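You operate a simulated robot arm through the tools that you are given. There is no shell and no other tool. Be economical: measure what you need, move in short steps, check, and stop when the job is done.

You run a simulated two-armed robot. Do the job below in one go: nothing can be reset, and whatever is moved stays where it is left.

TASK
Hold the small metal bucket on the top of the long green bench steady with one hand and put the black bottle labelled "pump oil" from the top of the long workbench in it with the other.

It is judged by the outcome, as a careful person would: the job done as asked, and still so three seconds after it is handed in. It fails if anything else is knocked over, pushed out of place, dropped, spilled or broken.

THE ROBOT
Two 6-joint arms with two-finger parallel grippers on one trunk, on a base that drives. Base frame: it is fixed to the floor where the robot stands at the start and does not move with it; the origin is under the middle of the robot, x ahead of it, y to its left, z up; the surface under the hand at the start is at about z = 0.85. Units: m, degrees, N and s.
The left shoulder is at the start at [0.06, 0.187, 1.147], the right one opposite. With the tool pointing down near the work surface each hand reaches from about 0.26 to 0.62 m from the robot's upright axis, wherever it stands, measured 20 degrees to its own side. Places, roughly: small metal bucket [-2.25, -3, 0.75]. Payload 1.57 kg a hand.
The tool frame of a hand sits at the grasp point between the pads (the TCP): z along the fingers, y along the line on which they close. The tips reach 0.03 m beyond it. Largest opening 0.11 m; finger width 0.024, thickness 0.012; the body of the gripper, 0.048 by 0.112 m, starts 0.078 m behind the TCP.
Orientation is that of the tool frame in the base frame, as a unit quaternion [w, x, y, z]. With the fingers straight down and closing along the base's y, the tool's x points along the base's -x, its y along +y and its z along -z.

THE INTERFACE
- The arms move only by the tool move_arm. It takes "left_series", "right_series" or both (then of equal length, played together; a hand with none holds still); each is a list of rows, each a list of 7 numbers: the shift along the tool's x, y, z in m, then the turn, a rotation vector about the tool's x, y, z in degrees, then the gripper command, from -1 (fully open) to 1 (shut), values between in proportion. In form: [[dx, dy, dz, rx, ry, rz, grip], ...]. A call has 1 to 12 rows; each row shifts and turns the commanded pose from where the row before left it, along the tool's axes as they then stand. Each row takes 0.2 s and may step no farther than 0.05 m and 8.6 degrees from the row before; otherwise, or with a gripper value out of range, the whole call is refused. A pose out of reach is approached as far as the arm can. The call stops where the force on the tool passes 40 N (or 10 N more than at its start, if that is more) or the arm is blocked; 0.2 s more then pass. The fingers move at their own pace (about 0.153 m/s each) and stop on an object; they squeeze with about 20 N. The grip force told is the motor's: it shows also when the fingers shut on nothing. Time passes only in rows, and 0.2 s behind the last, so rows that do not move let the fingers close. The reply holds the time, the measured pose of the TCP, the force on the tool along the base axes, the opening and the grip force, in the units named above and with some noise, with the torque about the TCP (base axes, N m) and any sound that the robot's microphone picked up.
- Cameras (640 x 400 px; columns grow to the right, rows downward): "scene" is now at [-0.0001, -0.0358, 1.6787]; the picture's right is [-0.52, -0.85, 0.00], its down [-0.72, 0.44, -0.54] and it looks along [0.46, -0.28, -0.84] (base axes); focal length 254 px, centre (320, 200). "left" rides on the left gripper at [0.07, -0.016, -0.141] in its tool frame; the picture's right is [0.23, 0.97, 0.00], its down [-0.86, 0.20, -0.48] and it looks along [-0.47, 0.11, 0.88] (tool axes); focal length 222 px, centre (320, 200). "right" rides on the right gripper at [0.07, 0.016, -0.141] in its tool frame; the picture's right is [-0.23, 0.97, 0.00], its down [-0.86, -0.20, -0.48] and it looks along [-0.47, -0.11, 0.88] (tool axes); focal length 222 px, centre (320, 200). There is no depth. A picture from a camera that has moved, and an enlarged one, comes with that camera's place and axes in the base frame and with its lens.
- get_image(camera): a new picture of that camera. The clock stands still meanwhile.
- move_column(by): slides the trunk up (or, below 0, down) by that many m; the arms and the scene camera ride with it, the base frame stays. It gives what a move gives, with no picture.
- steer(legs): drives the robot by 1 to 6 legs, each [ahead, left, turn to the left] in m, m and degrees, along the robot's own axes; the way and the turn of a leg run together, so that a leg with both is an arc; at most 1.5 m and 180 degrees a leg. The arms and the cameras ride along, it lands a little off, and it stops where it bumps. It gives what a move gives.
- aim_head(pan, tilt): turns the head with the scene camera to pan (to the left, within 86 degrees either way) and tilt (down, from -29 to 69), counted from straight ahead of the robot. It gives what a move gives.
- enlarge(camera, box): a new picture of the part [left, top, right, bottom] of that camera's present view, enlarged. The clock stands still meanwhile.
- finish_job(): hands the job in; it is judged then, once.

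Go step by step. Nothing tells you exact positions but the pictures and the camera data: compare them with the known pose of the tool, close in by small moves and look again before you grip or let go. The budget is 120 turns and 100 pictures, counting those below and the enlarged ones. Unless the task says otherwise, let go and move clear before handing in, and close with one line.

The tools are called after "Emit:" by a JSON object that holds its "fn" and its "kwargs". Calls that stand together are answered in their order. move_arm: Moves the arms, as the interface text tells. Its arguments: {"type":"object","properties":{"left_series":{"type":"array"},"right_series":{"type":"array"}},"required":[]} The other tools are called the same way: move_column (by) slides the trunk up or down; steer (legs) drives the base; aim_head (pan, tilt) turns the head that bears the scene camera; get_image (camera) takes a picture; enlarge (camera, box) takes an enlarged picture of a part of a camera's view; finish_job () hands the job in.

At the start:

```text
t: 0.0
left_ee_pos: [0.4478, -0.0199, 1.1499]
left_tcp_rot: [0.0, 0.001, 1.0, 0.0]
left_ft_force: [0.2, 0.2, 0.0]
left_moment: [-0.01, 0.01, 0.0]
left_opening: 0.1101
left_gripper_force: 0.0
right_ee_pos: [0.3042, -0.4335, 1.1783]
right_tcp_rot: [0.0, 0.0, 1.0, -0.001]
right_ft_force: [-0.5, -0.4, 0.2]
right_moment: [0.03, 0.0, -0.01]
right_opening: 0.1099
right_gripper_force: 0.1
trunk travel left (down, up): [-0.775, 0.215]
robot x, y, heading: [0.0013, -0.0015, -0.2]
head pan, tilt: [-31.3, 57.1]
```

scene: 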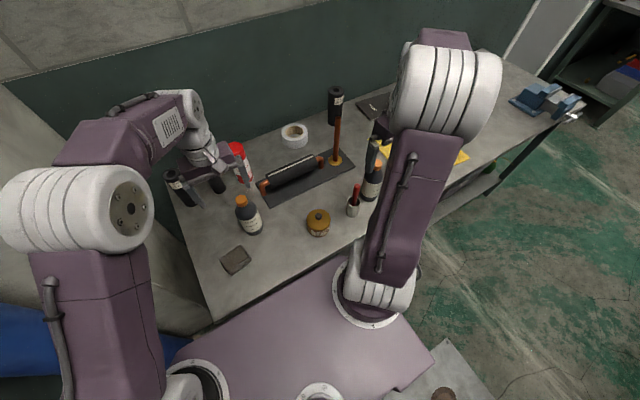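
right: 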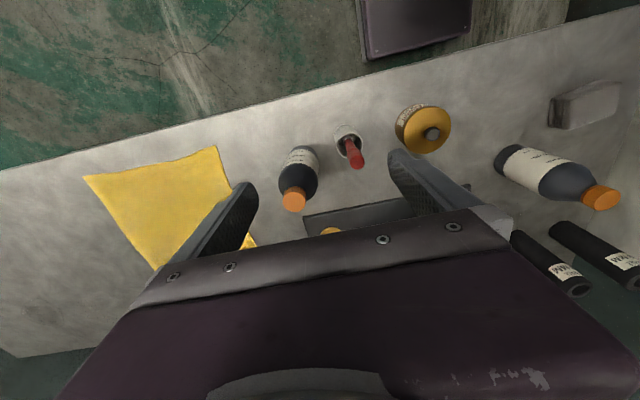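
left: 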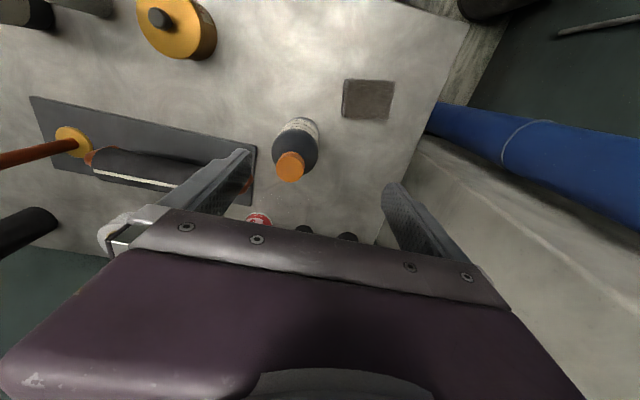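

I see two black bottles with orange caps on the workbench, plus other dark cylinders. I'll read the labels first.

Emit:
{"fn": "enlarge", "kwargs": {"camera": "scene", "box": [160, 130, 290, 250]}}

Emit:
{"fn": "enlarge", "kwargs": {"camera": "right", "box": [260, 90, 640, 300]}}

Emit:
{"fn": "enlarge", "kwargs": {"camera": "scene", "box": [300, 70, 420, 230]}}

```text
3.33 times, centred on (225, 190) of scene
camera zoom: at [-0.0001, -0.0358, 1.6787], right [-0.52, -0.85, 0.0], down [-0.72, 0.44, -0.54], along [0.46, -0.28, -0.84], focal length 847 px, centre (637, 233)
```

zoom: 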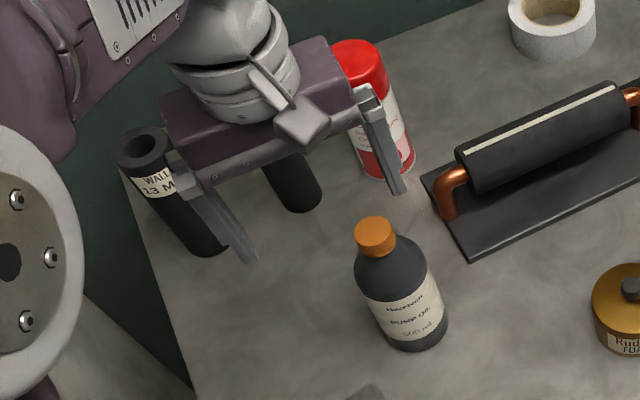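

```text
1.68 times, centred on (450, 195) of right
camera zoom: at [0.236, -0.4156, 1.321], right [0.23, 0.97, 0.0], down [0.86, -0.2, 0.48], along [0.47, -0.11, -0.88], focal length 374 px, centre (101, 208)
```

zoom: 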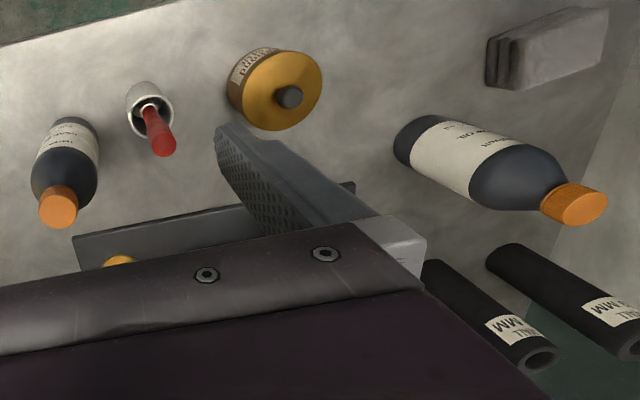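

```text
2.50 times, centred on (360, 150) of scene
camera zoom: at [-0.0001, -0.0358, 1.6787], right [-0.52, -0.85, 0.0], down [-0.72, 0.44, -0.54], along [0.46, -0.28, -0.84], focal length 635 px, centre (220, 325)
```

zoom: 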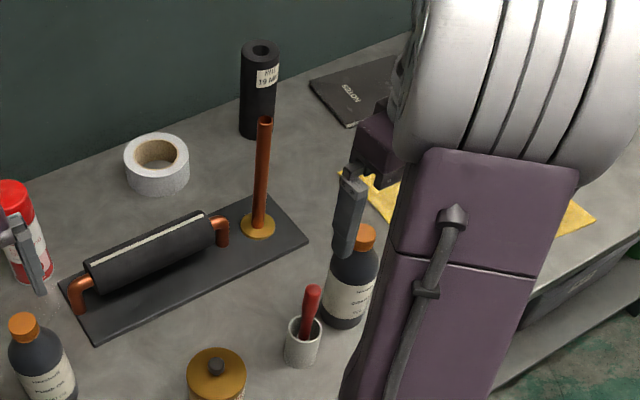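

Emit:
{"fn": "enlarge", "kwargs": {"camera": "scene", "box": [230, 190, 270, 240]}}

Emit:
{"fn": "enlarge", "kwargs": {"camera": "right", "box": [270, 130, 340, 220]}}

Emit:
{"fn": "enlarge", "kwargs": {"camera": "left", "box": [220, 90, 400, 200]}}

```text
8.00 times, centred on (250, 215) of scene
camera zoom: at [-0.0001, -0.0358, 1.6787], right [-0.52, -0.85, 0.0], down [-0.72, 0.44, -0.54], along [0.46, -0.28, -0.84], focal length 2032 px, centre (880, 80)
```

zoom: 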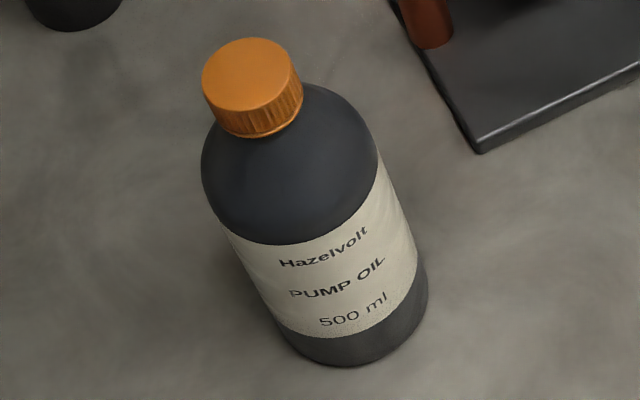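

```text
4.44 times, centred on (305, 175) of right
camera zoom: at [0.236, -0.4156, 1.321], right [0.23, 0.97, 0.0], down [0.86, -0.2, 0.48], along [0.47, -0.11, -0.88], focal length 987 px, centre (387, 311)
```

zoom: 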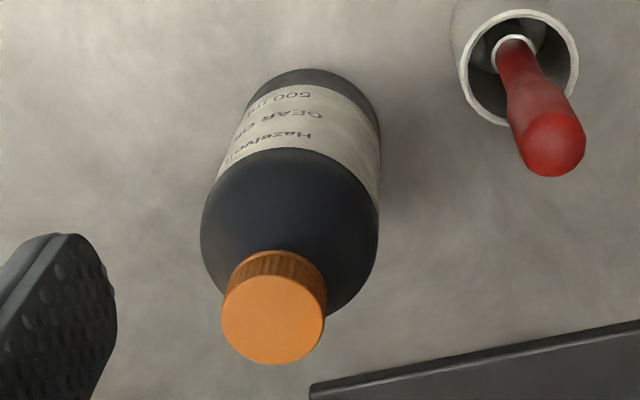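

```text
3.56 times, centred on (310, 145) of left
camera zoom: at [0.377, -0.0355, 1.2898], right [-0.23, 0.97, 0.0], down [0.86, 0.2, 0.48], along [0.47, 0.11, -0.88], focal length 790 px, centre (356, 396)
```

zoom: 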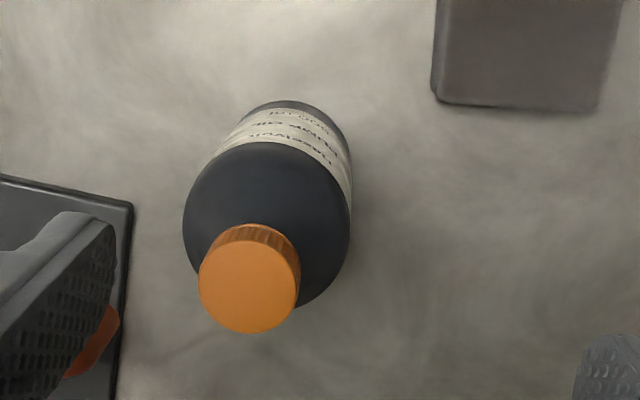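

The pump oil bottle is the left one, at about (0.468, -0.047), with its top near z 1.055. The other bottle is gear oil. I'll centre the left hand above the pump oil and look again.

Emit:
{"fn": "move_arm", "kwargs": {"left_series": [[-0.02, -0.027, 0, 0, 0, 0, -1], [0, 0, 0.03, 0, 0, 0, -1], [0, 0, 0, 0, 0, 0, -1]]}}

Emit:
{"fn": "get_image", "kwargs": {"camera": "left"}}

Emit:
{"fn": "enlarge", "kwargs": {"camera": "scene", "box": [160, 130, 290, 250]}}

```text
t: 0.8
left_ee_pos: [0.4676, -0.0457, 1.1189]
left_tcp_rot: [0.0, 0.001, 1.0, 0.001]
left_ft_force: [0.0, 0.8, -0.2]
left_moment: [-0.05, 0.02, -0.02]
left_opening: 0.11
left_gripper_force: 0.0
right_ee_pos: [0.3047, -0.4336, 1.1794]
right_tcp_rot: [0.001, 0.0, 1.0, 0.0]
right_ft_force: [0.6, 0.3, -0.5]
right_moment: [-0.05, -0.02, 0.01]
right_opening: 0.1098
right_gripper_force: 0.0
trunk travel left (down, up): [-0.775, 0.215]
robot x, y, heading: [0.0035, -0.0022, -0.2]
head pan, tilt: [-31.3, 57.1]
```

```text
90 pictures are left
camera left: at [0.3964, -0.0624, 1.2601], right [-0.23, 0.97, 0.0], down [0.85, 0.2, 0.48], along [0.47, 0.11, -0.88], focal length 222 px, centre (320, 200)
```

left: 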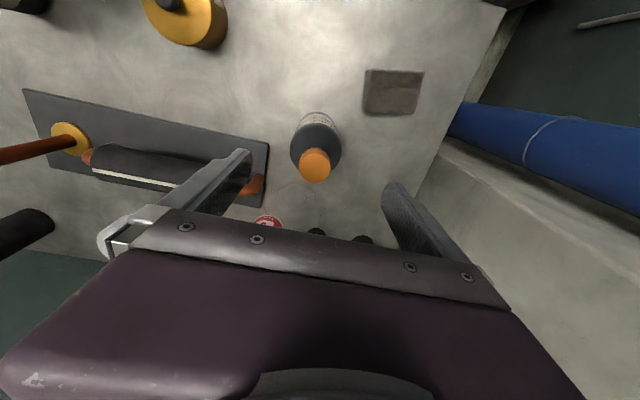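

```text
3.33 times, centred on (225, 190) of scene
camera zoom: at [-0.0011, -0.035, 1.6787], right [-0.52, -0.85, 0.0], down [-0.72, 0.44, -0.54], along [0.47, -0.28, -0.84], focal length 847 px, centre (637, 233)
```

zoom: 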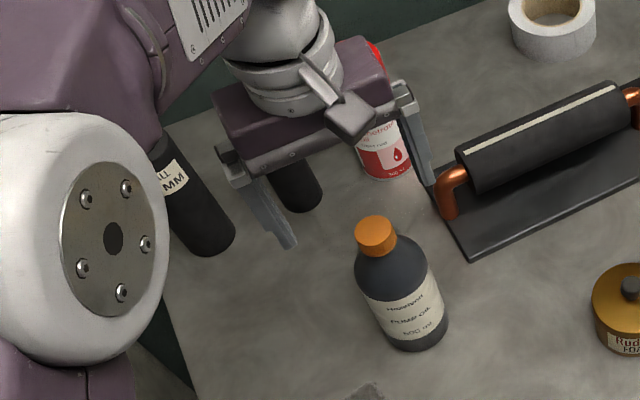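

The cap is centred under the hand at about (0.470, -0.049), top at z 1.05. I'll go down so that the pads sit at the bottle's upper body, with the palm just above the cap.

Emit:
{"fn": "move_arm", "kwargs": {"left_series": [[-0.002, -0.003, 0.03, 0, 0, 0, -1], [0, 0, 0.03, 0, 0, 0, -1], [0, 0, 0.03, 0, 0, 0, -1], [0, 0, 0.02, 0, 0, 0, -1], [0, 0, 0.015, 0, 0, 0, -1], [0, 0, 0, 0, 0, 0, -1]]}}

Emit:
{"fn": "get_image", "kwargs": {"camera": "left"}}

Emit:
{"fn": "enlarge", "kwargs": {"camera": "scene", "box": [190, 130, 320, 250]}}

```text
t: 2.2
left_ee_pos: [0.4709, -0.0481, 0.9927]
left_tcp_rot: [-0.001, 0.0, 1.0, 0.001]
left_ft_force: [-0.3, 0.3, -0.4]
left_moment: [0.01, 0.03, 0.0]
left_opening: 0.1102
left_gripper_force: 0.0
right_ee_pos: [0.3061, -0.4335, 1.1788]
right_tcp_rot: [0.0, 0.0, 1.0, 0.0]
right_ft_force: [0.4, -0.6, -0.1]
right_moment: [0.01, -0.02, -0.03]
right_opening: 0.11
right_gripper_force: 0.1
trunk travel left (down, up): [-0.775, 0.215]
robot x, y, heading: [-0.0012, -0.0012, -0.1]
head pan, tilt: [-31.3, 57.1]
```

```text
88 pictures are left
camera left: at [0.3998, -0.065, 1.1336], right [-0.23, 0.97, 0.0], down [0.86, 0.2, 0.48], along [0.47, 0.11, -0.88], focal length 222 px, centre (320, 200)
```

left: 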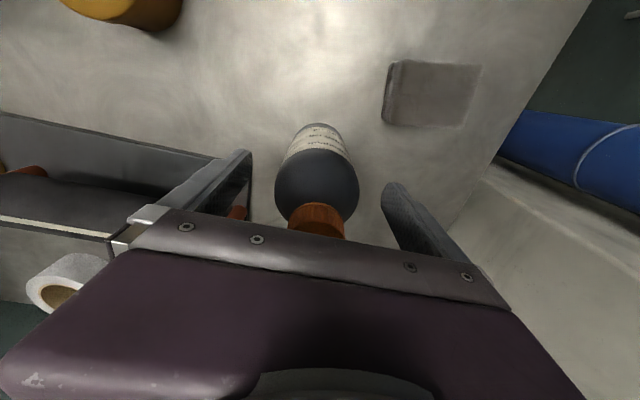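

```text
3.33 times, centred on (255, 190) of scene
camera zoom: at [-0.0002, -0.0359, 1.6787], right [-0.52, -0.85, 0.0], down [-0.72, 0.44, -0.54], along [0.46, -0.28, -0.84], focal length 847 px, centre (537, 233)
```

zoom: 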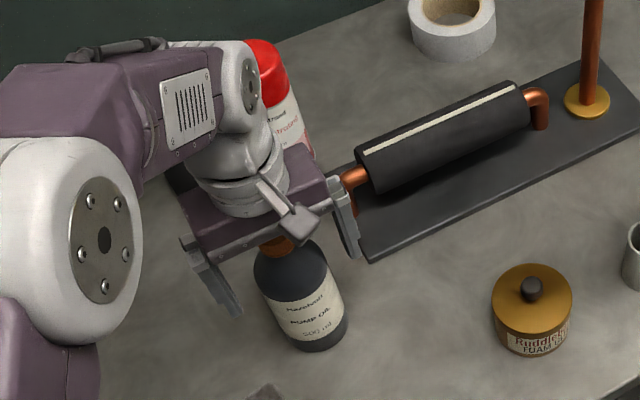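

The bottle is centred between the fingers. I'll go slightly lower and close.

Emit:
{"fn": "move_arm", "kwargs": {"left_series": [[0, 0, 0.008, 0, 0, 0, -1], [0, 0, 0.006, 0, 0, 0, -1], [0, 0, 0, 0, 0, 0, -1]]}}

```text
t: 3.0
left_ee_pos: [0.4696, -0.0507, 0.9795]
left_tcp_rot: [0.0, -0.001, 1.0, 0.001]
left_ft_force: [0.6, 0.6, -0.2]
left_moment: [0.01, 0.02, 0.0]
left_opening: 0.1102
left_gripper_force: 0.0
right_ee_pos: [0.3054, -0.4343, 1.1782]
right_tcp_rot: [0.0, 0.0, 1.0, 0.0]
right_ft_force: [-0.7, -0.4, -0.7]
right_moment: [0.0, -0.01, 0.01]
right_opening: 0.1104
right_gripper_force: 0.1
trunk travel left (down, up): [-0.775, 0.215]
robot x, y, heading: [-0.0027, -0.0023, -0.0]
head pan, tilt: [-31.3, 57.1]
```

There was no contact, so I'll close on the bottle and check the hold.

Emit:
{"fn": "move_arm", "kwargs": {"left_series": [[0, 0, 0, 0, 0, 0, -0.2], [0, 0, 0, 0, 0, 0, 0.5], [0, 0, 0, 0, 0, 0, 1], [0, 0, 0, 0, 0, 0, 1]]}}

Emit:
{"fn": "get_image", "kwargs": {"camera": "left"}}

```text
t: 4.0
left_ee_pos: [0.4702, -0.049, 0.9807]
left_tcp_rot: [0.0, 0.0, 1.0, 0.0]
left_ft_force: [0.1, 0.0, 0.3]
left_moment: [0.14, -0.03, 0.07]
left_opening: 0.0663
left_gripper_force: 19.7
right_ee_pos: [0.3045, -0.4335, 1.1789]
right_tcp_rot: [0.0, 0.0, 1.0, 0.0]
right_ft_force: [0.6, 0.6, -0.3]
right_moment: [-0.02, -0.01, -0.02]
right_opening: 0.1098
right_gripper_force: 0.1
trunk travel left (down, up): [-0.775, 0.215]
robot x, y, heading: [0.0005, 0.0026, -0.1]
head pan, tilt: [-31.3, 57.1]
```

```text
86 pictures are left
camera left: at [0.3988, -0.0656, 1.1199], right [-0.23, 0.97, 0.0], down [0.86, 0.2, 0.48], along [0.47, 0.11, -0.88], focal length 222 px, centre (320, 200)
```

left: 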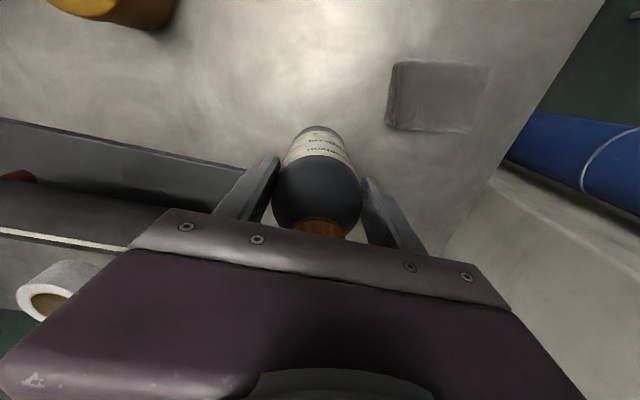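

The grip is firm at 0.066 m. I'll lift slowly.

Emit:
{"fn": "move_arm", "kwargs": {"left_series": [[0, 0, -0.01, 0, 0, 0, 1], [0, 0, -0.02, 0, 0, 0, 1], [0, 0, -0.03, 0, 0, 0, 1], [0, 0, -0.03, 0, 0, 0, 1], [0, 0, -0.03, 0, 0, 0, 1], [0, 0, -0.03, 0, 0, 0, 1], [0, 0, -0.03, 0, 0, 0, 1], [0, 0, -0.02, 0, 0, 0, 1], [0, 0, 0, 0, 0, 0, 1]]}}

Emit:
{"fn": "get_image", "kwargs": {"camera": "scene"}}

```text
t: 6.0
left_ee_pos: [0.4712, -0.0508, 1.1792]
left_tcp_rot: [0.0, 0.0, 1.0, 0.0]
left_ft_force: [-1.0, -0.6, -5.1]
left_moment: [0.0, 0.07, 0.0]
left_opening: 0.0667
left_gripper_force: 20.2
right_ee_pos: [0.3065, -0.4336, 1.1784]
right_tcp_rot: [0.0, 0.0, 1.0, 0.0]
right_ft_force: [-0.5, 0.2, 0.3]
right_moment: [0.01, 0.04, 0.04]
right_opening: 0.1101
right_gripper_force: 0.0
trunk travel left (down, up): [-0.775, 0.215]
robot x, y, heading: [0.0025, 0.0047, -0.1]
head pan, tilt: [-31.3, 57.1]
```

```text
85 pictures are left
camera scene: at [0.0009, -0.0359, 1.6787], right [-0.52, -0.85, 0.0], down [-0.72, 0.44, -0.54], along [0.46, -0.28, -0.84], focal length 254 px, centre (320, 200)
```

scene: 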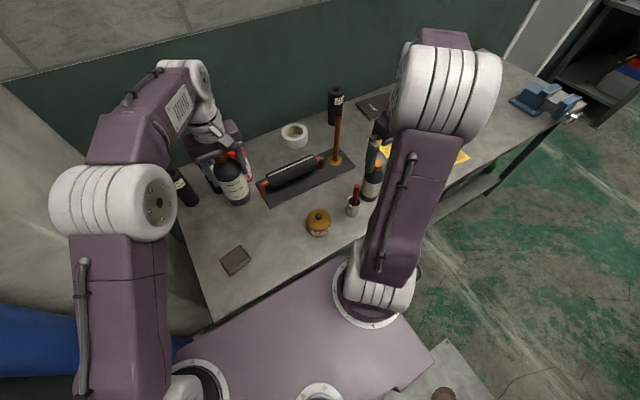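

The bottle is up, weighing about 5 N. I'll look around before driving.

Emit:
{"fn": "aim_head", "kwargs": {"pan": -86, "tilt": 25}}

Emit:
{"fn": "get_image", "kwargs": {"camera": "scene"}}

Emit:
{"fn": "aim_head", "kwargs": {"pan": 86, "tilt": 40}}

Emit:
{"fn": "get_image", "kwargs": {"camera": "scene"}}

```text
t: 7.2
left_ee_pos: [0.4693, -0.0513, 1.1809]
left_tcp_rot: [-0.001, 0.0, 1.0, 0.0]
left_ft_force: [0.0, 0.3, -3.6]
left_moment: [-0.02, 0.02, -0.01]
left_opening: 0.0663
left_gripper_force: 20.4
right_ee_pos: [0.3051, -0.4337, 1.1781]
right_tcp_rot: [0.0, 0.0, 1.0, 0.001]
right_ft_force: [1.0, 0.2, -0.2]
right_moment: [-0.01, -0.01, -0.01]
right_opening: 0.1101
right_gripper_force: 0.1
trunk travel left (down, up): [-0.775, 0.215]
robot x, y, heading: [-0.0017, 0.0002, 0.0]
head pan, tilt: [-85.9, 25.0]
```

```text
84 pictures are left
camera scene: at [-0.0524, -0.0915, 1.7252], right [-1.0, -0.07, 0.0], down [-0.03, 0.42, -0.91], along [0.06, -0.9, -0.42], focal length 254 px, centre (320, 200)
```

scene: 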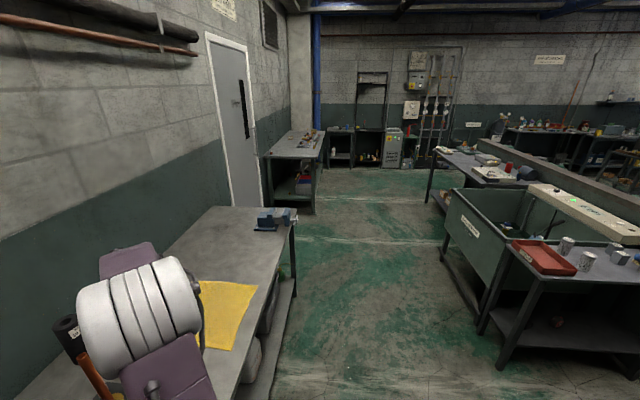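

```text
t: 9.8
left_ee_pos: [0.4697, -0.0506, 1.1805]
left_tcp_rot: [0.001, -0.001, 1.0, 0.0]
left_ft_force: [-0.2, 0.0, -4.7]
left_moment: [0.0, 0.01, 0.01]
left_opening: 0.0668
left_gripper_force: 20.0
right_ee_pos: [0.3058, -0.4338, 1.1783]
right_tcp_rot: [0.0, 0.0, 1.0, 0.0]
right_ft_force: [-0.1, 0.7, -0.2]
right_moment: [0.01, 0.0, 0.0]
right_opening: 0.1102
right_gripper_force: 0.0
trunk travel left (down, up): [-0.775, 0.215]
robot x, y, heading: [0.0014, 0.0029, 0.2]
head pan, tilt: [85.9, 40.0]
```

```text
83 pictures are left
camera scene: at [-0.053, 0.0852, 1.702], right [1.0, -0.07, 0.0], down [-0.05, -0.64, -0.77], along [0.05, 0.76, -0.64], focal length 254 px, centre (320, 200)
```

scene: 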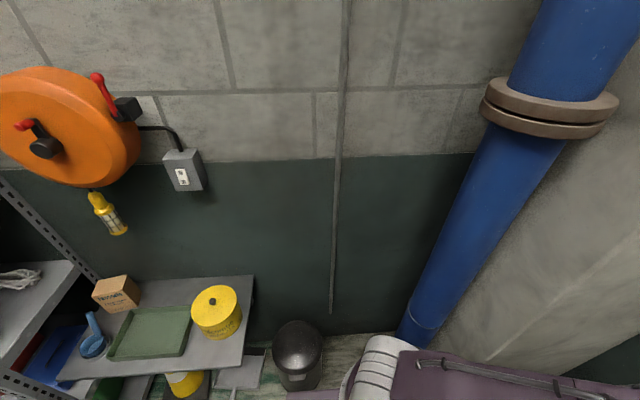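

Emit:
{"fn": "aim_head", "kwargs": {"pan": -86, "tilt": 25}}

Emit:
{"fn": "enlarge", "kwargs": {"camera": "scene", "box": [420, 130, 560, 220]}}

Emit:
{"fn": "enlarge", "kwargs": {"camera": "scene", "box": [420, 120, 640, 390]}}

```text
t: 12.4
left_ee_pos: [0.4709, -0.049, 1.18]
left_tcp_rot: [0.0, 0.0, 1.0, 0.0]
left_ft_force: [-0.2, -0.6, -5.2]
left_moment: [-0.01, 0.03, -0.02]
left_opening: 0.0666
left_gripper_force: 19.7
right_ee_pos: [0.3065, -0.4341, 1.1791]
right_tcp_rot: [0.0, 0.0, 1.0, 0.0]
right_ft_force: [-0.8, -0.7, 0.0]
right_moment: [-0.01, 0.0, 0.0]
right_opening: 0.1097
right_gripper_force: 0.0
trunk travel left (down, up): [-0.775, 0.215]
robot x, y, heading: [0.0002, 0.0011, -0.1]
head pan, tilt: [-85.9, 25.0]
```

```text
4.44 times, centred on (490, 175) of scene
camera zoom: at [-0.0525, -0.0915, 1.7253], right [-1.0, -0.07, 0.0], down [-0.03, 0.42, -0.91], along [0.06, -0.9, -0.42], focal length 1129 px, centre (-436, 311)
```

zoom: 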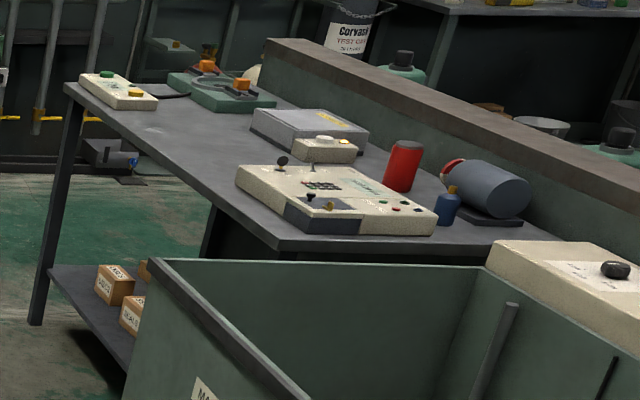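

```text
1.48 times, centred on (530, 255) of scene
camera zoom: at [-0.0525, -0.0915, 1.7253], right [-1.0, -0.07, 0.0], down [-0.03, 0.42, -0.91], along [0.06, -0.9, -0.42], focal length 376 px, centre (9, 118)
```

zoom: 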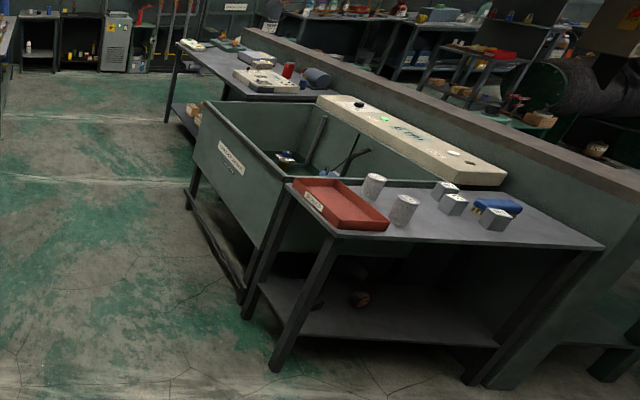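

The bucket is hidden, probably behind the low divider wall. I'll look at what is close around the robot before driving.

Emit:
{"fn": "aim_head", "kwargs": {"pan": -86, "tilt": 69}}

Emit:
{"fn": "get_image", "kwargs": {"camera": "scene"}}

```text
t: 13.6
left_ee_pos: [0.47, -0.0514, 1.1808]
left_tcp_rot: [0.0, 0.0, 1.0, 0.0]
left_ft_force: [-0.3, 0.4, -4.8]
left_moment: [0.02, 0.09, 0.0]
left_opening: 0.0663
left_gripper_force: 20.0
right_ee_pos: [0.3049, -0.434, 1.1789]
right_tcp_rot: [0.0, -0.001, 1.0, 0.0]
right_ft_force: [-0.2, -0.1, 1.0]
right_moment: [-0.03, 0.02, -0.02]
right_opening: 0.1097
right_gripper_force: 0.0
trunk travel left (down, up): [-0.775, 0.215]
robot x, y, heading: [-0.0034, -0.0002, -0.1]
head pan, tilt: [-85.9, 68.8]
```

```text
80 pictures are left
camera scene: at [-0.0552, -0.0555, 1.6659], right [-1.0, -0.07, 0.0], down [-0.07, 0.93, -0.36], along [0.03, -0.36, -0.93], focal length 254 px, centre (320, 200)
```

scene: 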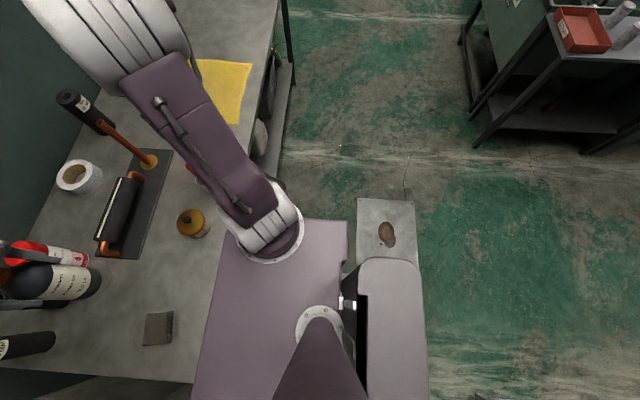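

It's clear behind and to the right. I'll draw the bottle in, back off 0.6 m, and turn right to look.

Emit:
{"fn": "move_arm", "kwargs": {"left_series": [[0.03, 0.02, -0.02, 0, 0, 0, 1], [0.03, 0.02, -0.02, 0, 0, 0, 1], [0.03, 0.02, -0.02, 0, 0, 0, 1], [0.01, 0.02, 0, 0, 0, 0, 1]], "right_series": [[0, 0.02, 0, 0, 0, 0, -1], [0, 0.02, 0, 0, 0, 0, -1], [0, 0.02, 0, 0, 0, 0, -1], [0, 0.02, 0, 0, 0, 0, -1]]}}

Emit:
{"fn": "steer", "kwargs": {"legs": [[-0.7, 0, 0], [0, 0, -90]]}}

Emit:
{"fn": "aim_head", "kwargs": {"pan": -50, "tilt": 20}}

Emit:
{"fn": "get_image", "kwargs": {"camera": "scene"}}

```text
t: 14.6
left_ee_pos: [0.369, 0.0335, 1.2387]
left_tcp_rot: [0.0, 0.0, 1.0, -0.001]
left_ft_force: [-1.0, -0.4, -4.8]
left_moment: [-0.02, 0.05, 0.0]
left_opening: 0.0662
left_gripper_force: 19.3
right_ee_pos: [0.3051, -0.3501, 1.1789]
right_tcp_rot: [0.0, 0.0, 1.0, -0.001]
right_ft_force: [-0.3, 0.9, -0.2]
right_moment: [0.0, -0.02, -0.01]
right_opening: 0.1099
right_gripper_force: 0.0
trunk travel left (down, up): [-0.775, 0.215]
robot x, y, heading: [0.0004, -0.0012, -0.1]
head pan, tilt: [-85.9, 68.8]
```

```text
t: 22.3
left_ee_pos: [-0.6851, -0.3709, 1.2386]
left_tcp_rot: [-0.001, 0.713, 0.701, 0.0]
left_ft_force: [0.5, 0.3, -5.1]
left_moment: [0.06, -0.01, 0.01]
left_opening: 0.0663
left_gripper_force: 20.2
right_ee_pos: [-1.0681, -0.2985, 1.1787]
right_tcp_rot: [0.0, 0.714, 0.701, 0.001]
right_ft_force: [0.4, -0.5, 0.6]
right_moment: [0.0, 0.01, -0.02]
right_opening: 0.1098
right_gripper_force: 0.0
trunk travel left (down, up): [-0.775, 0.215]
robot x, y, heading: [-0.709, -0.0001, -90.8]
head pan, tilt: [-85.9, 68.8]
```

```text
t: 23.5
left_ee_pos: [-0.6859, -0.3701, 1.2388]
left_tcp_rot: [-0.001, 0.713, 0.701, 0.0]
left_ft_force: [-0.2, -0.6, -4.4]
left_moment: [0.04, 0.02, -0.01]
left_opening: 0.0664
left_gripper_force: 20.3
right_ee_pos: [-1.0663, -0.2986, 1.1789]
right_tcp_rot: [0.001, 0.713, 0.701, 0.001]
right_ft_force: [-0.2, -0.1, -0.1]
right_moment: [0.0, -0.05, -0.01]
right_opening: 0.1102
right_gripper_force: 0.1
trunk travel left (down, up): [-0.775, 0.215]
robot x, y, heading: [-0.714, 0.0012, -90.9]
head pan, tilt: [-50.0, 20.0]
```

```text
79 pictures are left
camera scene: at [-0.7812, 0.0013, 1.7333], right [-0.63, 0.78, 0.0], down [0.27, 0.22, -0.94], along [-0.73, -0.59, -0.34], focal length 254 px, centre (320, 200)
```

scene: 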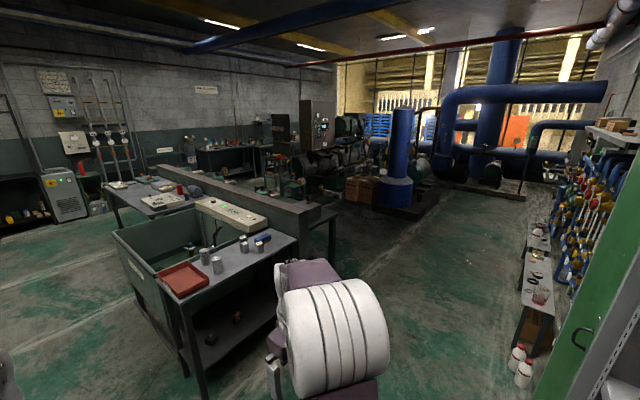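

Emit:
{"fn": "enlarge", "kwargs": {"camera": "scene", "box": [190, 140, 350, 260]}}

```text
3.33 times, centred on (270, 200) of scene
camera zoom: at [-0.7812, 0.0013, 1.7333], right [-0.63, 0.78, 0.0], down [0.27, 0.22, -0.94], along [-0.73, -0.59, -0.34], focal length 847 px, centre (487, 200)
```

zoom: 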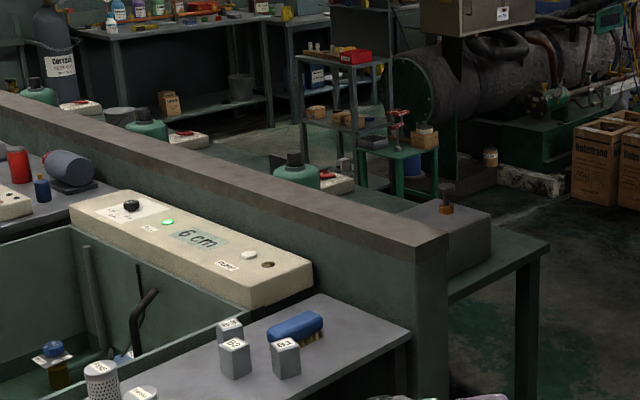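

The green bench is behind the divider (x about -2.1 to -2.7, from y = -1.3 on) and the bucket is on it. I'll drive round the divider's open end to the far side of the bench, in stages.

Emit:
{"fn": "steer", "kwargs": {"legs": [[0, 0, -89], [0, 0.5, 0], [1.3, 0, 0]]}}

Emit:
{"fn": "aim_head", "kwargs": {"pan": 40, "tilt": 25}}

Emit:
{"fn": "get_image", "kwargs": {"camera": "scene"}}

Emit:
{"fn": "aim_head", "kwargs": {"pan": -15, "tilt": 35}}

Emit:
{"fn": "get_image", "kwargs": {"camera": "scene"}}

```text
t: 27.1
left_ee_pos: [-1.0732, -0.0848, 1.2373]
left_tcp_rot: [-0.002, 0.998, 0.063, 0.002]
left_ft_force: [-0.3, 1.3, -3.6]
left_moment: [0.01, -0.05, 0.0]
left_opening: 0.0662
left_gripper_force: 20.2
right_ee_pos: [-1.0617, 0.2967, 1.1808]
right_tcp_rot: [0.003, 0.998, 0.067, -0.003]
right_ft_force: [-4.2, -22.3, -0.2]
right_moment: [1.8, -0.37, 0.23]
right_opening: 0.092
right_gripper_force: 0.2
trunk travel left (down, up): [-0.775, 0.215]
robot x, y, heading: [-0.7125, 0.0008, -172.6]
head pan, tilt: [-50.0, 20.0]
stopped in leg 1: the force on the tool passed its limit at 67 N (the readings are from after the stop); the commanded pose is now the measured one
```

```text
t: 28.8
left_ee_pos: [-1.0746, -0.0857, 1.237]
left_tcp_rot: [-0.002, 0.998, 0.063, 0.001]
left_ft_force: [-0.2, -0.1, -5.0]
left_moment: [0.0, -0.08, -0.01]
left_opening: 0.0662
left_gripper_force: 19.9
right_ee_pos: [-1.062, 0.2988, 1.1805]
right_tcp_rot: [0.001, 0.998, 0.066, -0.002]
right_ft_force: [-6.3, -26.1, -4.3]
right_moment: [1.86, -0.42, 0.21]
right_opening: 0.0883
right_gripper_force: 0.0
trunk travel left (down, up): [-0.775, 0.215]
robot x, y, heading: [-0.7102, -0.0019, -172.8]
head pan, tilt: [40.0, 25.0]
```

```text
77 pictures are left
camera scene: at [-0.7164, -0.0695, 1.7249], right [-0.73, 0.68, 0.0], down [0.29, 0.32, -0.9], along [-0.61, -0.66, -0.43], focal length 254 px, centre (320, 200)
```

scene: 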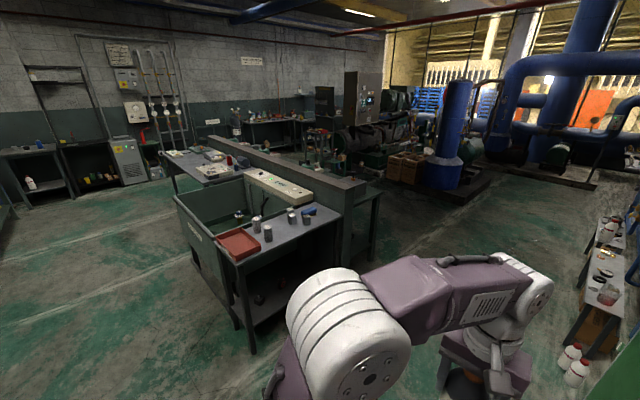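

```text
t: 30.0
left_ee_pos: [-1.0746, -0.0853, 1.2365]
left_tcp_rot: [-0.002, 0.998, 0.064, 0.002]
left_ft_force: [-0.5, -0.4, -4.7]
left_moment: [0.04, -0.07, -0.02]
left_opening: 0.0664
left_gripper_force: 19.8
right_ee_pos: [-1.0608, 0.2995, 1.1802]
right_tcp_rot: [0.0, 0.998, 0.067, -0.002]
right_ft_force: [-4.7, -25.6, -3.1]
right_moment: [1.86, -0.41, 0.15]
right_opening: 0.0882
right_gripper_force: 0.1
trunk travel left (down, up): [-0.775, 0.215]
robot x, y, heading: [-0.7081, -0.001, -172.5]
head pan, tilt: [-15.0, 35.0]
```

```text
76 pictures are left
camera scene: at [-0.7409, 0.0099, 1.7095], right [0.13, 0.99, 0.01], down [0.57, -0.07, -0.82], along [-0.81, 0.11, -0.57], focal length 254 px, centre (320, 200)
```

scene: 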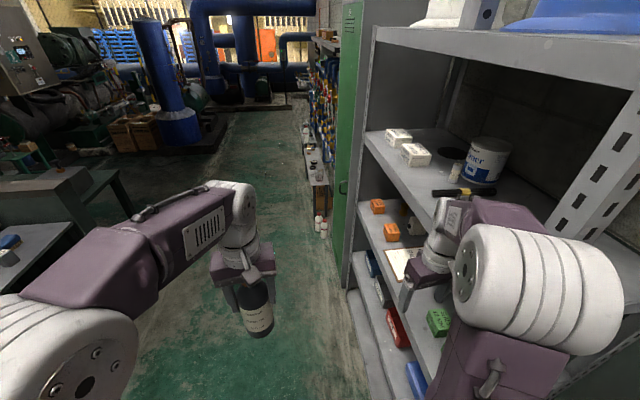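

The right hand touched the shelving rack beside me. I'll see exactly what it touches before freeing it.

Emit:
{"fn": "get_image", "kwargs": {"camera": "right"}}

Emit:
{"fn": "enlarge", "kwargs": {"camera": "scene", "box": [340, 110, 560, 400]}}

```text
75 pictures are left
camera right: at [-0.9891, 0.294, 1.3226], right [-0.1, -1.0, 0.0], down [-0.87, 0.09, 0.48], along [-0.48, 0.04, -0.88], focal length 222 px, centre (320, 200)
```

right: 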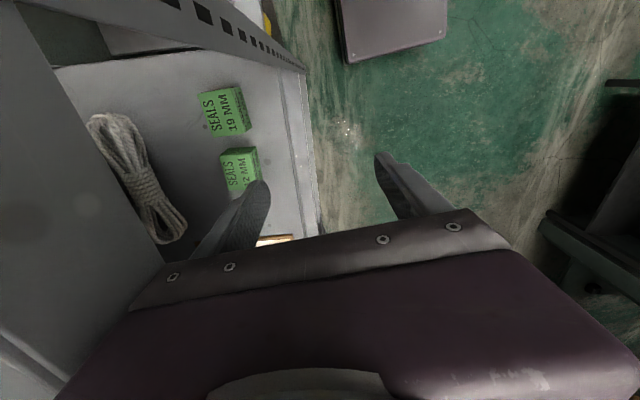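

```text
1.38 times, centred on (450, 255) of scene
camera zoom: at [-0.7409, 0.0099, 1.7095], right [0.13, 0.99, 0.01], down [0.57, -0.07, -0.82], along [-0.81, 0.11, -0.57], focal length 350 px, centre (141, 124)
```

zoom: 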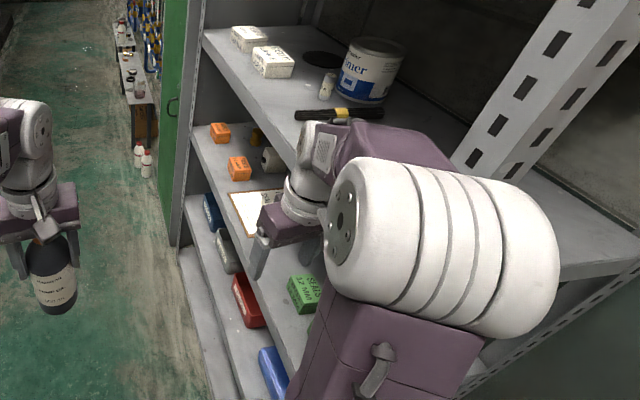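

It is pressed against the shelf front only, and nothing has moved. I'll strafe straight away from the rack.

Emit:
{"fn": "steer", "kwargs": {"legs": [[0, 0.1, 0]]}}

Emit:
{"fn": "get_image", "kwargs": {"camera": "scene"}}

```text
t: 31.2
left_ee_pos: [-1.0545, -0.1691, 1.2434]
left_tcp_rot: [0.002, 0.998, 0.062, -0.005]
left_ft_force: [-0.1, -1.2, -5.3]
left_moment: [0.12, -0.06, -0.01]
left_opening: 0.0663
left_gripper_force: 20.0
right_ee_pos: [-1.0423, 0.2154, 1.182]
right_tcp_rot: [0.005, 0.998, 0.066, -0.007]
right_ft_force: [-0.2, -1.8, -0.2]
right_moment: [0.14, 0.03, -0.03]
right_opening: 0.1099
right_gripper_force: 0.1
trunk travel left (down, up): [-0.775, 0.215]
robot x, y, heading: [-0.7067, -0.0957, -172.8]
head pan, tilt: [-15.0, 35.0]
```

```text
73 pictures are left
camera scene: at [-0.7305, -0.0675, 1.711], right [0.13, 0.99, -0.01], down [0.57, -0.08, -0.82], along [-0.81, 0.11, -0.57], focal length 254 px, centre (320, 200)
```

scene: 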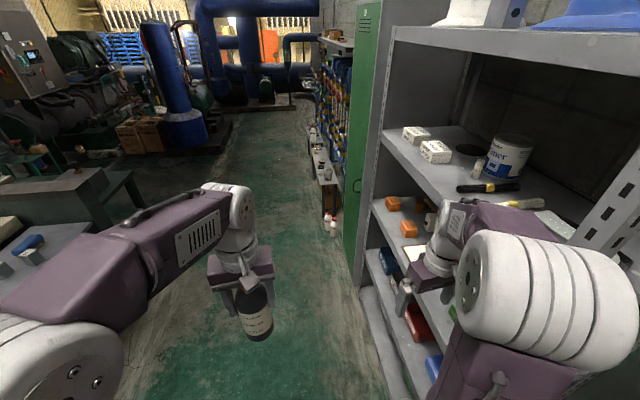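

Clear, with nothing disturbed. I'll strafe further to mid-aisle, straighten, and go ahead.

Emit:
{"fn": "steer", "kwargs": {"legs": [[0, 0.4, 0], [0, 0, -7.5], [1.2, 0, 0]]}}

Emit:
{"fn": "aim_head", "kwargs": {"pan": 50, "tilt": 35}}

Emit:
{"fn": "get_image", "kwargs": {"camera": "scene"}}

```text
t: 40.0
left_ee_pos: [-2.2234, -0.4809, 1.2428]
left_tcp_rot: [-0.001, 1.0, -0.024, -0.005]
left_ft_force: [-0.1, -0.9, -5.6]
left_moment: [0.02, -0.03, 0.02]
left_opening: 0.0662
left_gripper_force: 20.0
right_ee_pos: [-2.1442, -0.1063, 1.1825]
right_tcp_rot: [0.002, 1.0, -0.02, -0.007]
right_ft_force: [0.3, 0.3, -0.5]
right_moment: [0.02, -0.02, 0.0]
right_opening: 0.1099
right_gripper_force: 0.0
trunk travel left (down, up): [-0.775, 0.215]
robot x, y, heading: [-1.8604, -0.4643, 177.5]
head pan, tilt: [-15.0, 35.0]
```

```text
t: 41.3
left_ee_pos: [-2.2232, -0.4814, 1.2413]
left_tcp_rot: [-0.002, 1.0, -0.024, -0.004]
left_ft_force: [0.4, 0.3, -5.1]
left_moment: [0.03, -0.06, 0.03]
left_opening: 0.0661
left_gripper_force: 19.2
right_ee_pos: [-2.1461, -0.1046, 1.1823]
right_tcp_rot: [0.001, 1.0, -0.02, -0.007]
right_ft_force: [0.7, -0.4, -0.4]
right_moment: [0.03, 0.0, 0.0]
right_opening: 0.11
right_gripper_force: 0.0
trunk travel left (down, up): [-0.775, 0.215]
robot x, y, heading: [-1.8629, -0.4658, 177.4]
head pan, tilt: [50.0, 35.0]
```

```text
72 pictures are left
camera scene: at [-1.8633, -0.5304, 1.7095], right [-0.74, 0.68, 0.0], down [0.39, 0.42, -0.82], along [-0.55, -0.6, -0.57], focal length 254 px, centre (320, 200)
```

scene: 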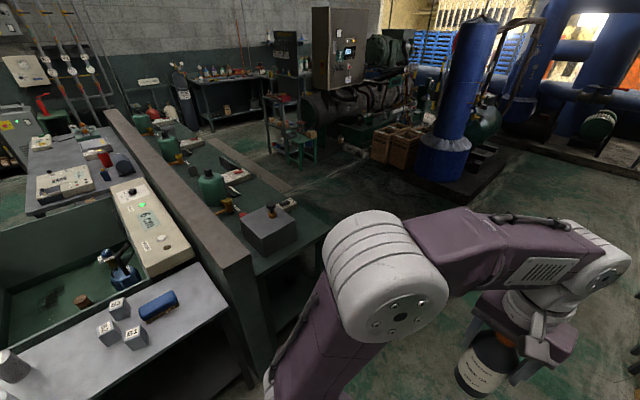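

Emit:
{"fn": "enlarge", "kwargs": {"camera": "scene", "box": [110, 70, 330, 260]}}

```text
2.11 times, centred on (220, 165) of scene
camera zoom: at [-1.8633, -0.5304, 1.7095], right [-0.74, 0.68, 0.0], down [0.39, 0.42, -0.82], along [-0.55, -0.6, -0.57], focal length 535 px, centre (530, 274)
```

zoom: 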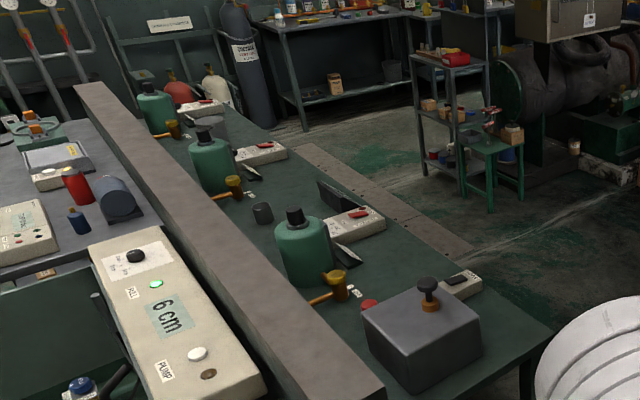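

The bucket stands behind the second green bottle, near (-2.3, -3.0), and the bench's front edge is at x about -2.66. There is a stool near (-3.82, -3.07). I'll drive down the aisle, turn where it's wide, and raise the trunk for clearance.

Emit:
{"fn": "move_column", "kwargs": {"by": 0.1}}

Emit:
{"fn": "steer", "kwargs": {"legs": [[1.35, 0, 0], [0, 0, 90], [1.4, 0, 0]]}}

Emit:
{"fn": "aim_head", "kwargs": {"pan": 30, "tilt": 40}}

Emit:
{"fn": "get_image", "kwargs": {"camera": "scene"}}

Emit:
{"fn": "aim_head", "kwargs": {"pan": -30, "tilt": 40}}

Emit:
{"fn": "get_image", "kwargs": {"camera": "scene"}}

```text
t: 42.7
left_ee_pos: [-2.223, -0.4815, 1.3405]
left_tcp_rot: [-0.002, 1.0, -0.023, -0.004]
left_ft_force: [-0.4, 0.2, -4.8]
left_moment: [0.02, -0.05, -0.01]
left_opening: 0.0663
left_gripper_force: 19.9
right_ee_pos: [-2.1466, -0.105, 1.2823]
right_tcp_rot: [0.002, 1.0, -0.021, -0.007]
right_ft_force: [0.4, -0.2, 0.3]
right_moment: [0.02, -0.01, -0.04]
right_opening: 0.1103
right_gripper_force: 0.1
trunk travel left (down, up): [-0.875, 0.115]
robot x, y, heading: [-1.8613, -0.466, 177.4]
head pan, tilt: [50.0, 35.0]
```

```text
t: 59.7
left_ee_pos: [-3.1859, -2.1736, 1.3412]
left_tcp_rot: [0.001, 0.719, 0.695, -0.004]
left_ft_force: [0.9, 0.6, -5.0]
left_moment: [0.06, -0.03, 0.01]
left_opening: 0.066
left_gripper_force: 19.9
right_ee_pos: [-3.5623, -2.099, 1.2823]
right_tcp_rot: [0.007, 0.717, 0.697, -0.005]
right_ft_force: [-0.6, -0.7, -0.2]
right_moment: [0.01, 0.0, -0.01]
right_opening: 0.11
right_gripper_force: 0.0
trunk travel left (down, up): [-0.875, 0.115]
robot x, y, heading: [-3.2055, -1.8123, -92.0]
head pan, tilt: [50.0, 35.0]
```

```text
t: 60.5
left_ee_pos: [-3.1871, -2.174, 1.3421]
left_tcp_rot: [0.001, 0.719, 0.695, -0.004]
left_ft_force: [0.2, 0.0, -5.4]
left_moment: [0.06, 0.02, -0.06]
left_opening: 0.0662
left_gripper_force: 19.7
right_ee_pos: [-3.5632, -2.1009, 1.2825]
right_tcp_rot: [0.006, 0.717, 0.698, -0.004]
right_ft_force: [-0.9, 1.3, 0.5]
right_moment: [0.02, -0.01, 0.01]
right_opening: 0.11
right_gripper_force: 0.1
trunk travel left (down, up): [-0.875, 0.115]
robot x, y, heading: [-3.2058, -1.8132, -91.9]
head pan, tilt: [30.0, 40.0]
```

```text
70 pictures are left
camera scene: at [-3.166, -1.8282, 1.8019], right [-0.88, -0.47, 0.0], down [-0.3, 0.57, -0.77], along [0.36, -0.67, -0.64], focal length 254 px, centre (320, 200)
```

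scene: 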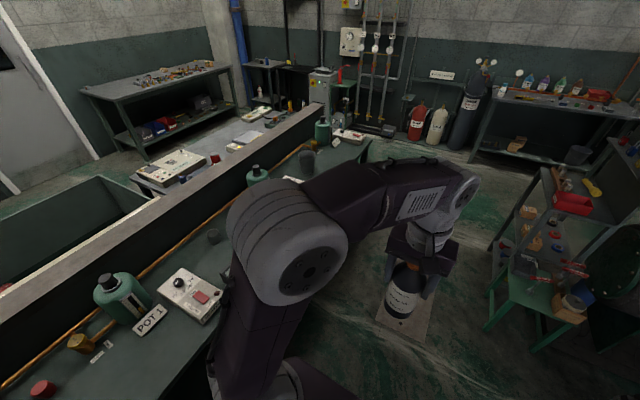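

```text
t: 61.8
left_ee_pos: [-3.1855, -2.1743, 1.3408]
left_tcp_rot: [0.001, 0.719, 0.695, -0.004]
left_ft_force: [-0.2, -0.3, -4.8]
left_moment: [0.07, -0.03, 0.04]
left_opening: 0.0662
left_gripper_force: 19.8
right_ee_pos: [-3.5626, -2.0997, 1.2816]
right_tcp_rot: [0.007, 0.717, 0.697, -0.004]
right_ft_force: [-0.3, -0.4, -0.2]
right_moment: [0.0, -0.04, -0.03]
right_opening: 0.11
right_gripper_force: 0.0
trunk travel left (down, up): [-0.875, 0.115]
robot x, y, heading: [-3.2061, -1.8132, -91.8]
head pan, tilt: [-30.0, 40.0]
```

```text
69 pictures are left
camera scene: at [-3.2509, -1.8254, 1.8019], right [-0.85, 0.53, 0.0], down [0.34, 0.55, -0.77], along [-0.4, -0.65, -0.64], focal length 254 px, centre (320, 200)
```

scene: 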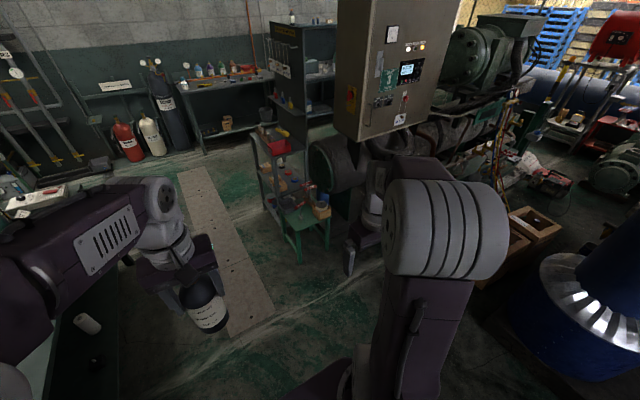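

The bucket is visible past the second green bottle. I'll edge away from the bench and turn to face it here, where the aisle is clear.

Emit:
{"fn": "steer", "kwargs": {"legs": [[0, -0.1, 0], [0, 0, 92]]}}

Emit:
{"fn": "aim_head", "kwargs": {"pan": -45, "tilt": 35}}

Emit:
{"fn": "get_image", "kwargs": {"camera": "scene"}}

```text
t: 66.9
left_ee_pos: [-2.9477, -1.7685, 1.3421]
left_tcp_rot: [0.004, -0.01, 1.0, -0.001]
left_ft_force: [0.1, 0.4, -5.5]
left_moment: [0.01, 0.06, -0.03]
left_opening: 0.0662
left_gripper_force: 19.7
right_ee_pos: [-2.9999, -2.1493, 1.2823]
right_tcp_rot: [0.007, -0.012, 1.0, 0.001]
right_ft_force: [0.2, 0.1, -0.4]
right_moment: [-0.03, -0.02, -0.02]
right_opening: 0.1103
right_gripper_force: 0.0
trunk travel left (down, up): [-0.875, 0.115]
robot x, y, heading: [-3.3085, -1.8092, 1.2]
head pan, tilt: [-30.0, 40.0]
```

```text
t: 67.7
left_ee_pos: [-2.9486, -1.768, 1.3417]
left_tcp_rot: [0.004, -0.009, 1.0, -0.001]
left_ft_force: [-0.2, -0.2, -4.6]
left_moment: [0.02, 0.07, 0.02]
left_opening: 0.066
left_gripper_force: 20.4
right_ee_pos: [-3.001, -2.1495, 1.2825]
right_tcp_rot: [0.007, -0.012, 1.0, 0.002]
right_ft_force: [-0.6, 0.1, -0.5]
right_moment: [0.01, -0.02, -0.01]
right_opening: 0.1101
right_gripper_force: 0.1
trunk travel left (down, up): [-0.875, 0.115]
robot x, y, heading: [-3.3047, -1.8114, 1.3]
head pan, tilt: [-45.0, 35.0]
```

```text
68 pictures are left
camera scene: at [-3.3022, -1.8714, 1.8095], right [-0.69, -0.72, 0.0], down [-0.41, 0.4, -0.82], along [0.59, -0.57, -0.57], focal length 254 px, centre (320, 200)
```

scene: 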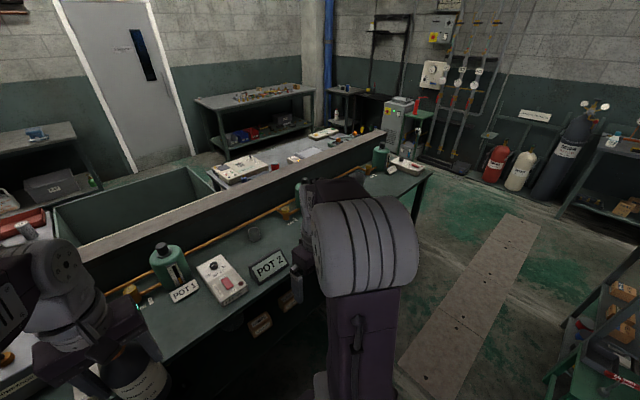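

Emit:
{"fn": "steer", "kwargs": {"legs": [[0.2, 0, 0], [0, -0.85, 0]]}}

Emit:
{"fn": "aim_head", "kwargs": {"pan": -20, "tilt": 45}}

Emit:
{"fn": "get_image", "kwargs": {"camera": "scene"}}

Emit:
{"fn": "aim_head", "kwargs": {"pan": -86, "tilt": 60}}

Emit:
{"fn": "get_image", "kwargs": {"camera": "scene"}}

```text
t: 73.4
left_ee_pos: [-2.7275, -2.6084, 1.3426]
left_tcp_rot: [0.003, -0.013, 1.0, -0.002]
left_ft_force: [-1.5, 0.1, -5.0]
left_moment: [-0.02, 0.09, 0.02]
left_opening: 0.066
left_gripper_force: 20.4
right_ee_pos: [-2.7791, -2.9884, 1.2819]
right_tcp_rot: [0.007, -0.016, 1.0, 0.002]
right_ft_force: [-0.5, -0.1, 0.4]
right_moment: [0.0, -0.03, -0.03]
right_opening: 0.11
right_gripper_force: 0.2
trunk travel left (down, up): [-0.875, 0.115]
robot x, y, heading: [-3.0861, -2.6539, 1.5]
head pan, tilt: [-45.0, 35.0]
```

```text
t: 74.2
left_ee_pos: [-2.7271, -2.6107, 1.3416]
left_tcp_rot: [0.003, -0.013, 1.0, 0.0]
left_ft_force: [-0.7, -0.1, -4.8]
left_moment: [0.01, 0.05, -0.02]
left_opening: 0.0663
left_gripper_force: 19.8
right_ee_pos: [-2.7779, -2.9902, 1.2815]
right_tcp_rot: [0.007, -0.016, 1.0, 0.001]
right_ft_force: [0.4, 0.3, 0.0]
right_moment: [0.0, -0.01, 0.03]
right_opening: 0.1101
right_gripper_force: 0.2
trunk travel left (down, up): [-0.875, 0.115]
robot x, y, heading: [-3.0848, -2.6513, 1.8]
head pan, tilt: [-20.0, 45.0]
```

```text
67 pictures are left
camera scene: at [-3.0681, -2.6803, 1.7947], right [-0.32, -0.95, 0.0], down [-0.67, 0.22, -0.71], along [0.67, -0.22, -0.71], focal length 254 px, centre (320, 200)
```

scene: 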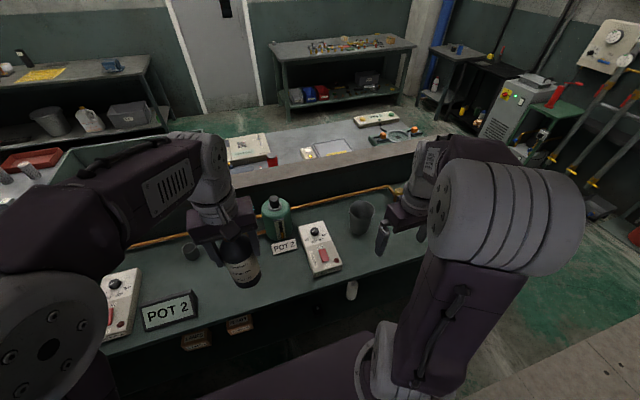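

```text
t: 75.6
left_ee_pos: [-2.7271, -2.6104, 1.3421]
left_tcp_rot: [0.004, -0.013, 1.0, -0.001]
left_ft_force: [0.6, -0.3, -6.0]
left_moment: [0.0, 0.09, 0.01]
left_opening: 0.066
left_gripper_force: 19.8
right_ee_pos: [-2.7775, -2.9896, 1.2832]
right_tcp_rot: [0.007, -0.016, 1.0, 0.001]
right_ft_force: [-0.6, -0.4, -0.4]
right_moment: [0.03, -0.02, 0.01]
right_opening: 0.11
right_gripper_force: 0.0
trunk travel left (down, up): [-0.875, 0.115]
robot x, y, heading: [-3.0871, -2.6535, 1.6]
head pan, tilt: [-85.9, 60.0]
```

```text
66 pictures are left
camera scene: at [-3.1386, -2.7204, 1.7752], right [-0.99, -0.1, 0.0], down [-0.09, 0.86, -0.5], along [0.05, -0.5, -0.87], focal length 254 px, centre (320, 200)
```

scene: 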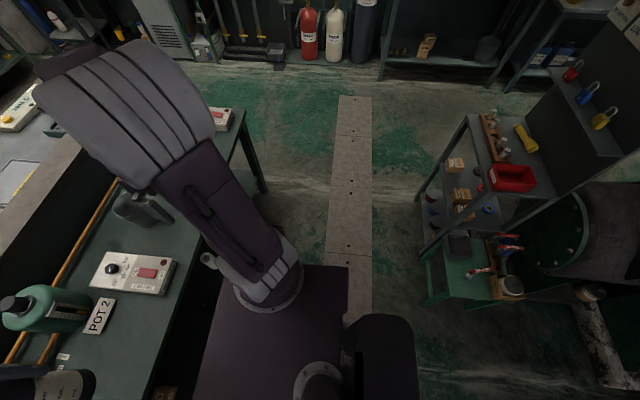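

The bucket (near (-2.34, -3.15), small, tapered) is between the Pot 2 meter and the next station. I'll enlarge the view before closing in.

Emit:
{"fn": "aim_head", "kwargs": {"pan": -20, "tilt": 45}}

Emit:
{"fn": "enlarge", "kwargs": {"camera": "scene", "box": [230, 170, 430, 300]}}

```text
t: 77.0
left_ee_pos: [-2.7276, -2.6095, 1.3411]
left_tcp_rot: [0.003, -0.013, 1.0, 0.0]
left_ft_force: [-0.7, 0.7, -5.5]
left_moment: [0.01, 0.05, 0.02]
left_opening: 0.066
left_gripper_force: 19.8
right_ee_pos: [-2.7783, -2.9905, 1.2814]
right_tcp_rot: [0.008, -0.016, 1.0, 0.002]
right_ft_force: [0.5, -0.1, 0.7]
right_moment: [-0.02, -0.03, -0.02]
right_opening: 0.1098
right_gripper_force: 0.0
trunk travel left (down, up): [-0.875, 0.115]
robot x, y, heading: [-3.0863, -2.6524, 1.9]
head pan, tilt: [-20.0, 45.0]
```

```text
3.08 times, centred on (330, 235) of scene
camera zoom: at [-3.0681, -2.6797, 1.7946], right [-0.32, -0.95, 0.0], down [-0.67, 0.22, -0.71], along [0.67, -0.22, -0.71], focal length 782 px, centre (289, 92)
```

zoom: 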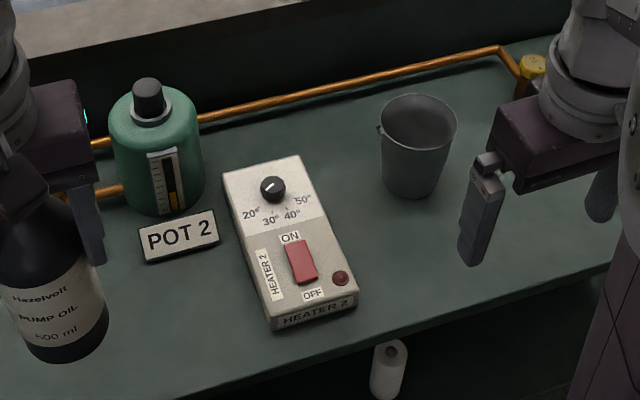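

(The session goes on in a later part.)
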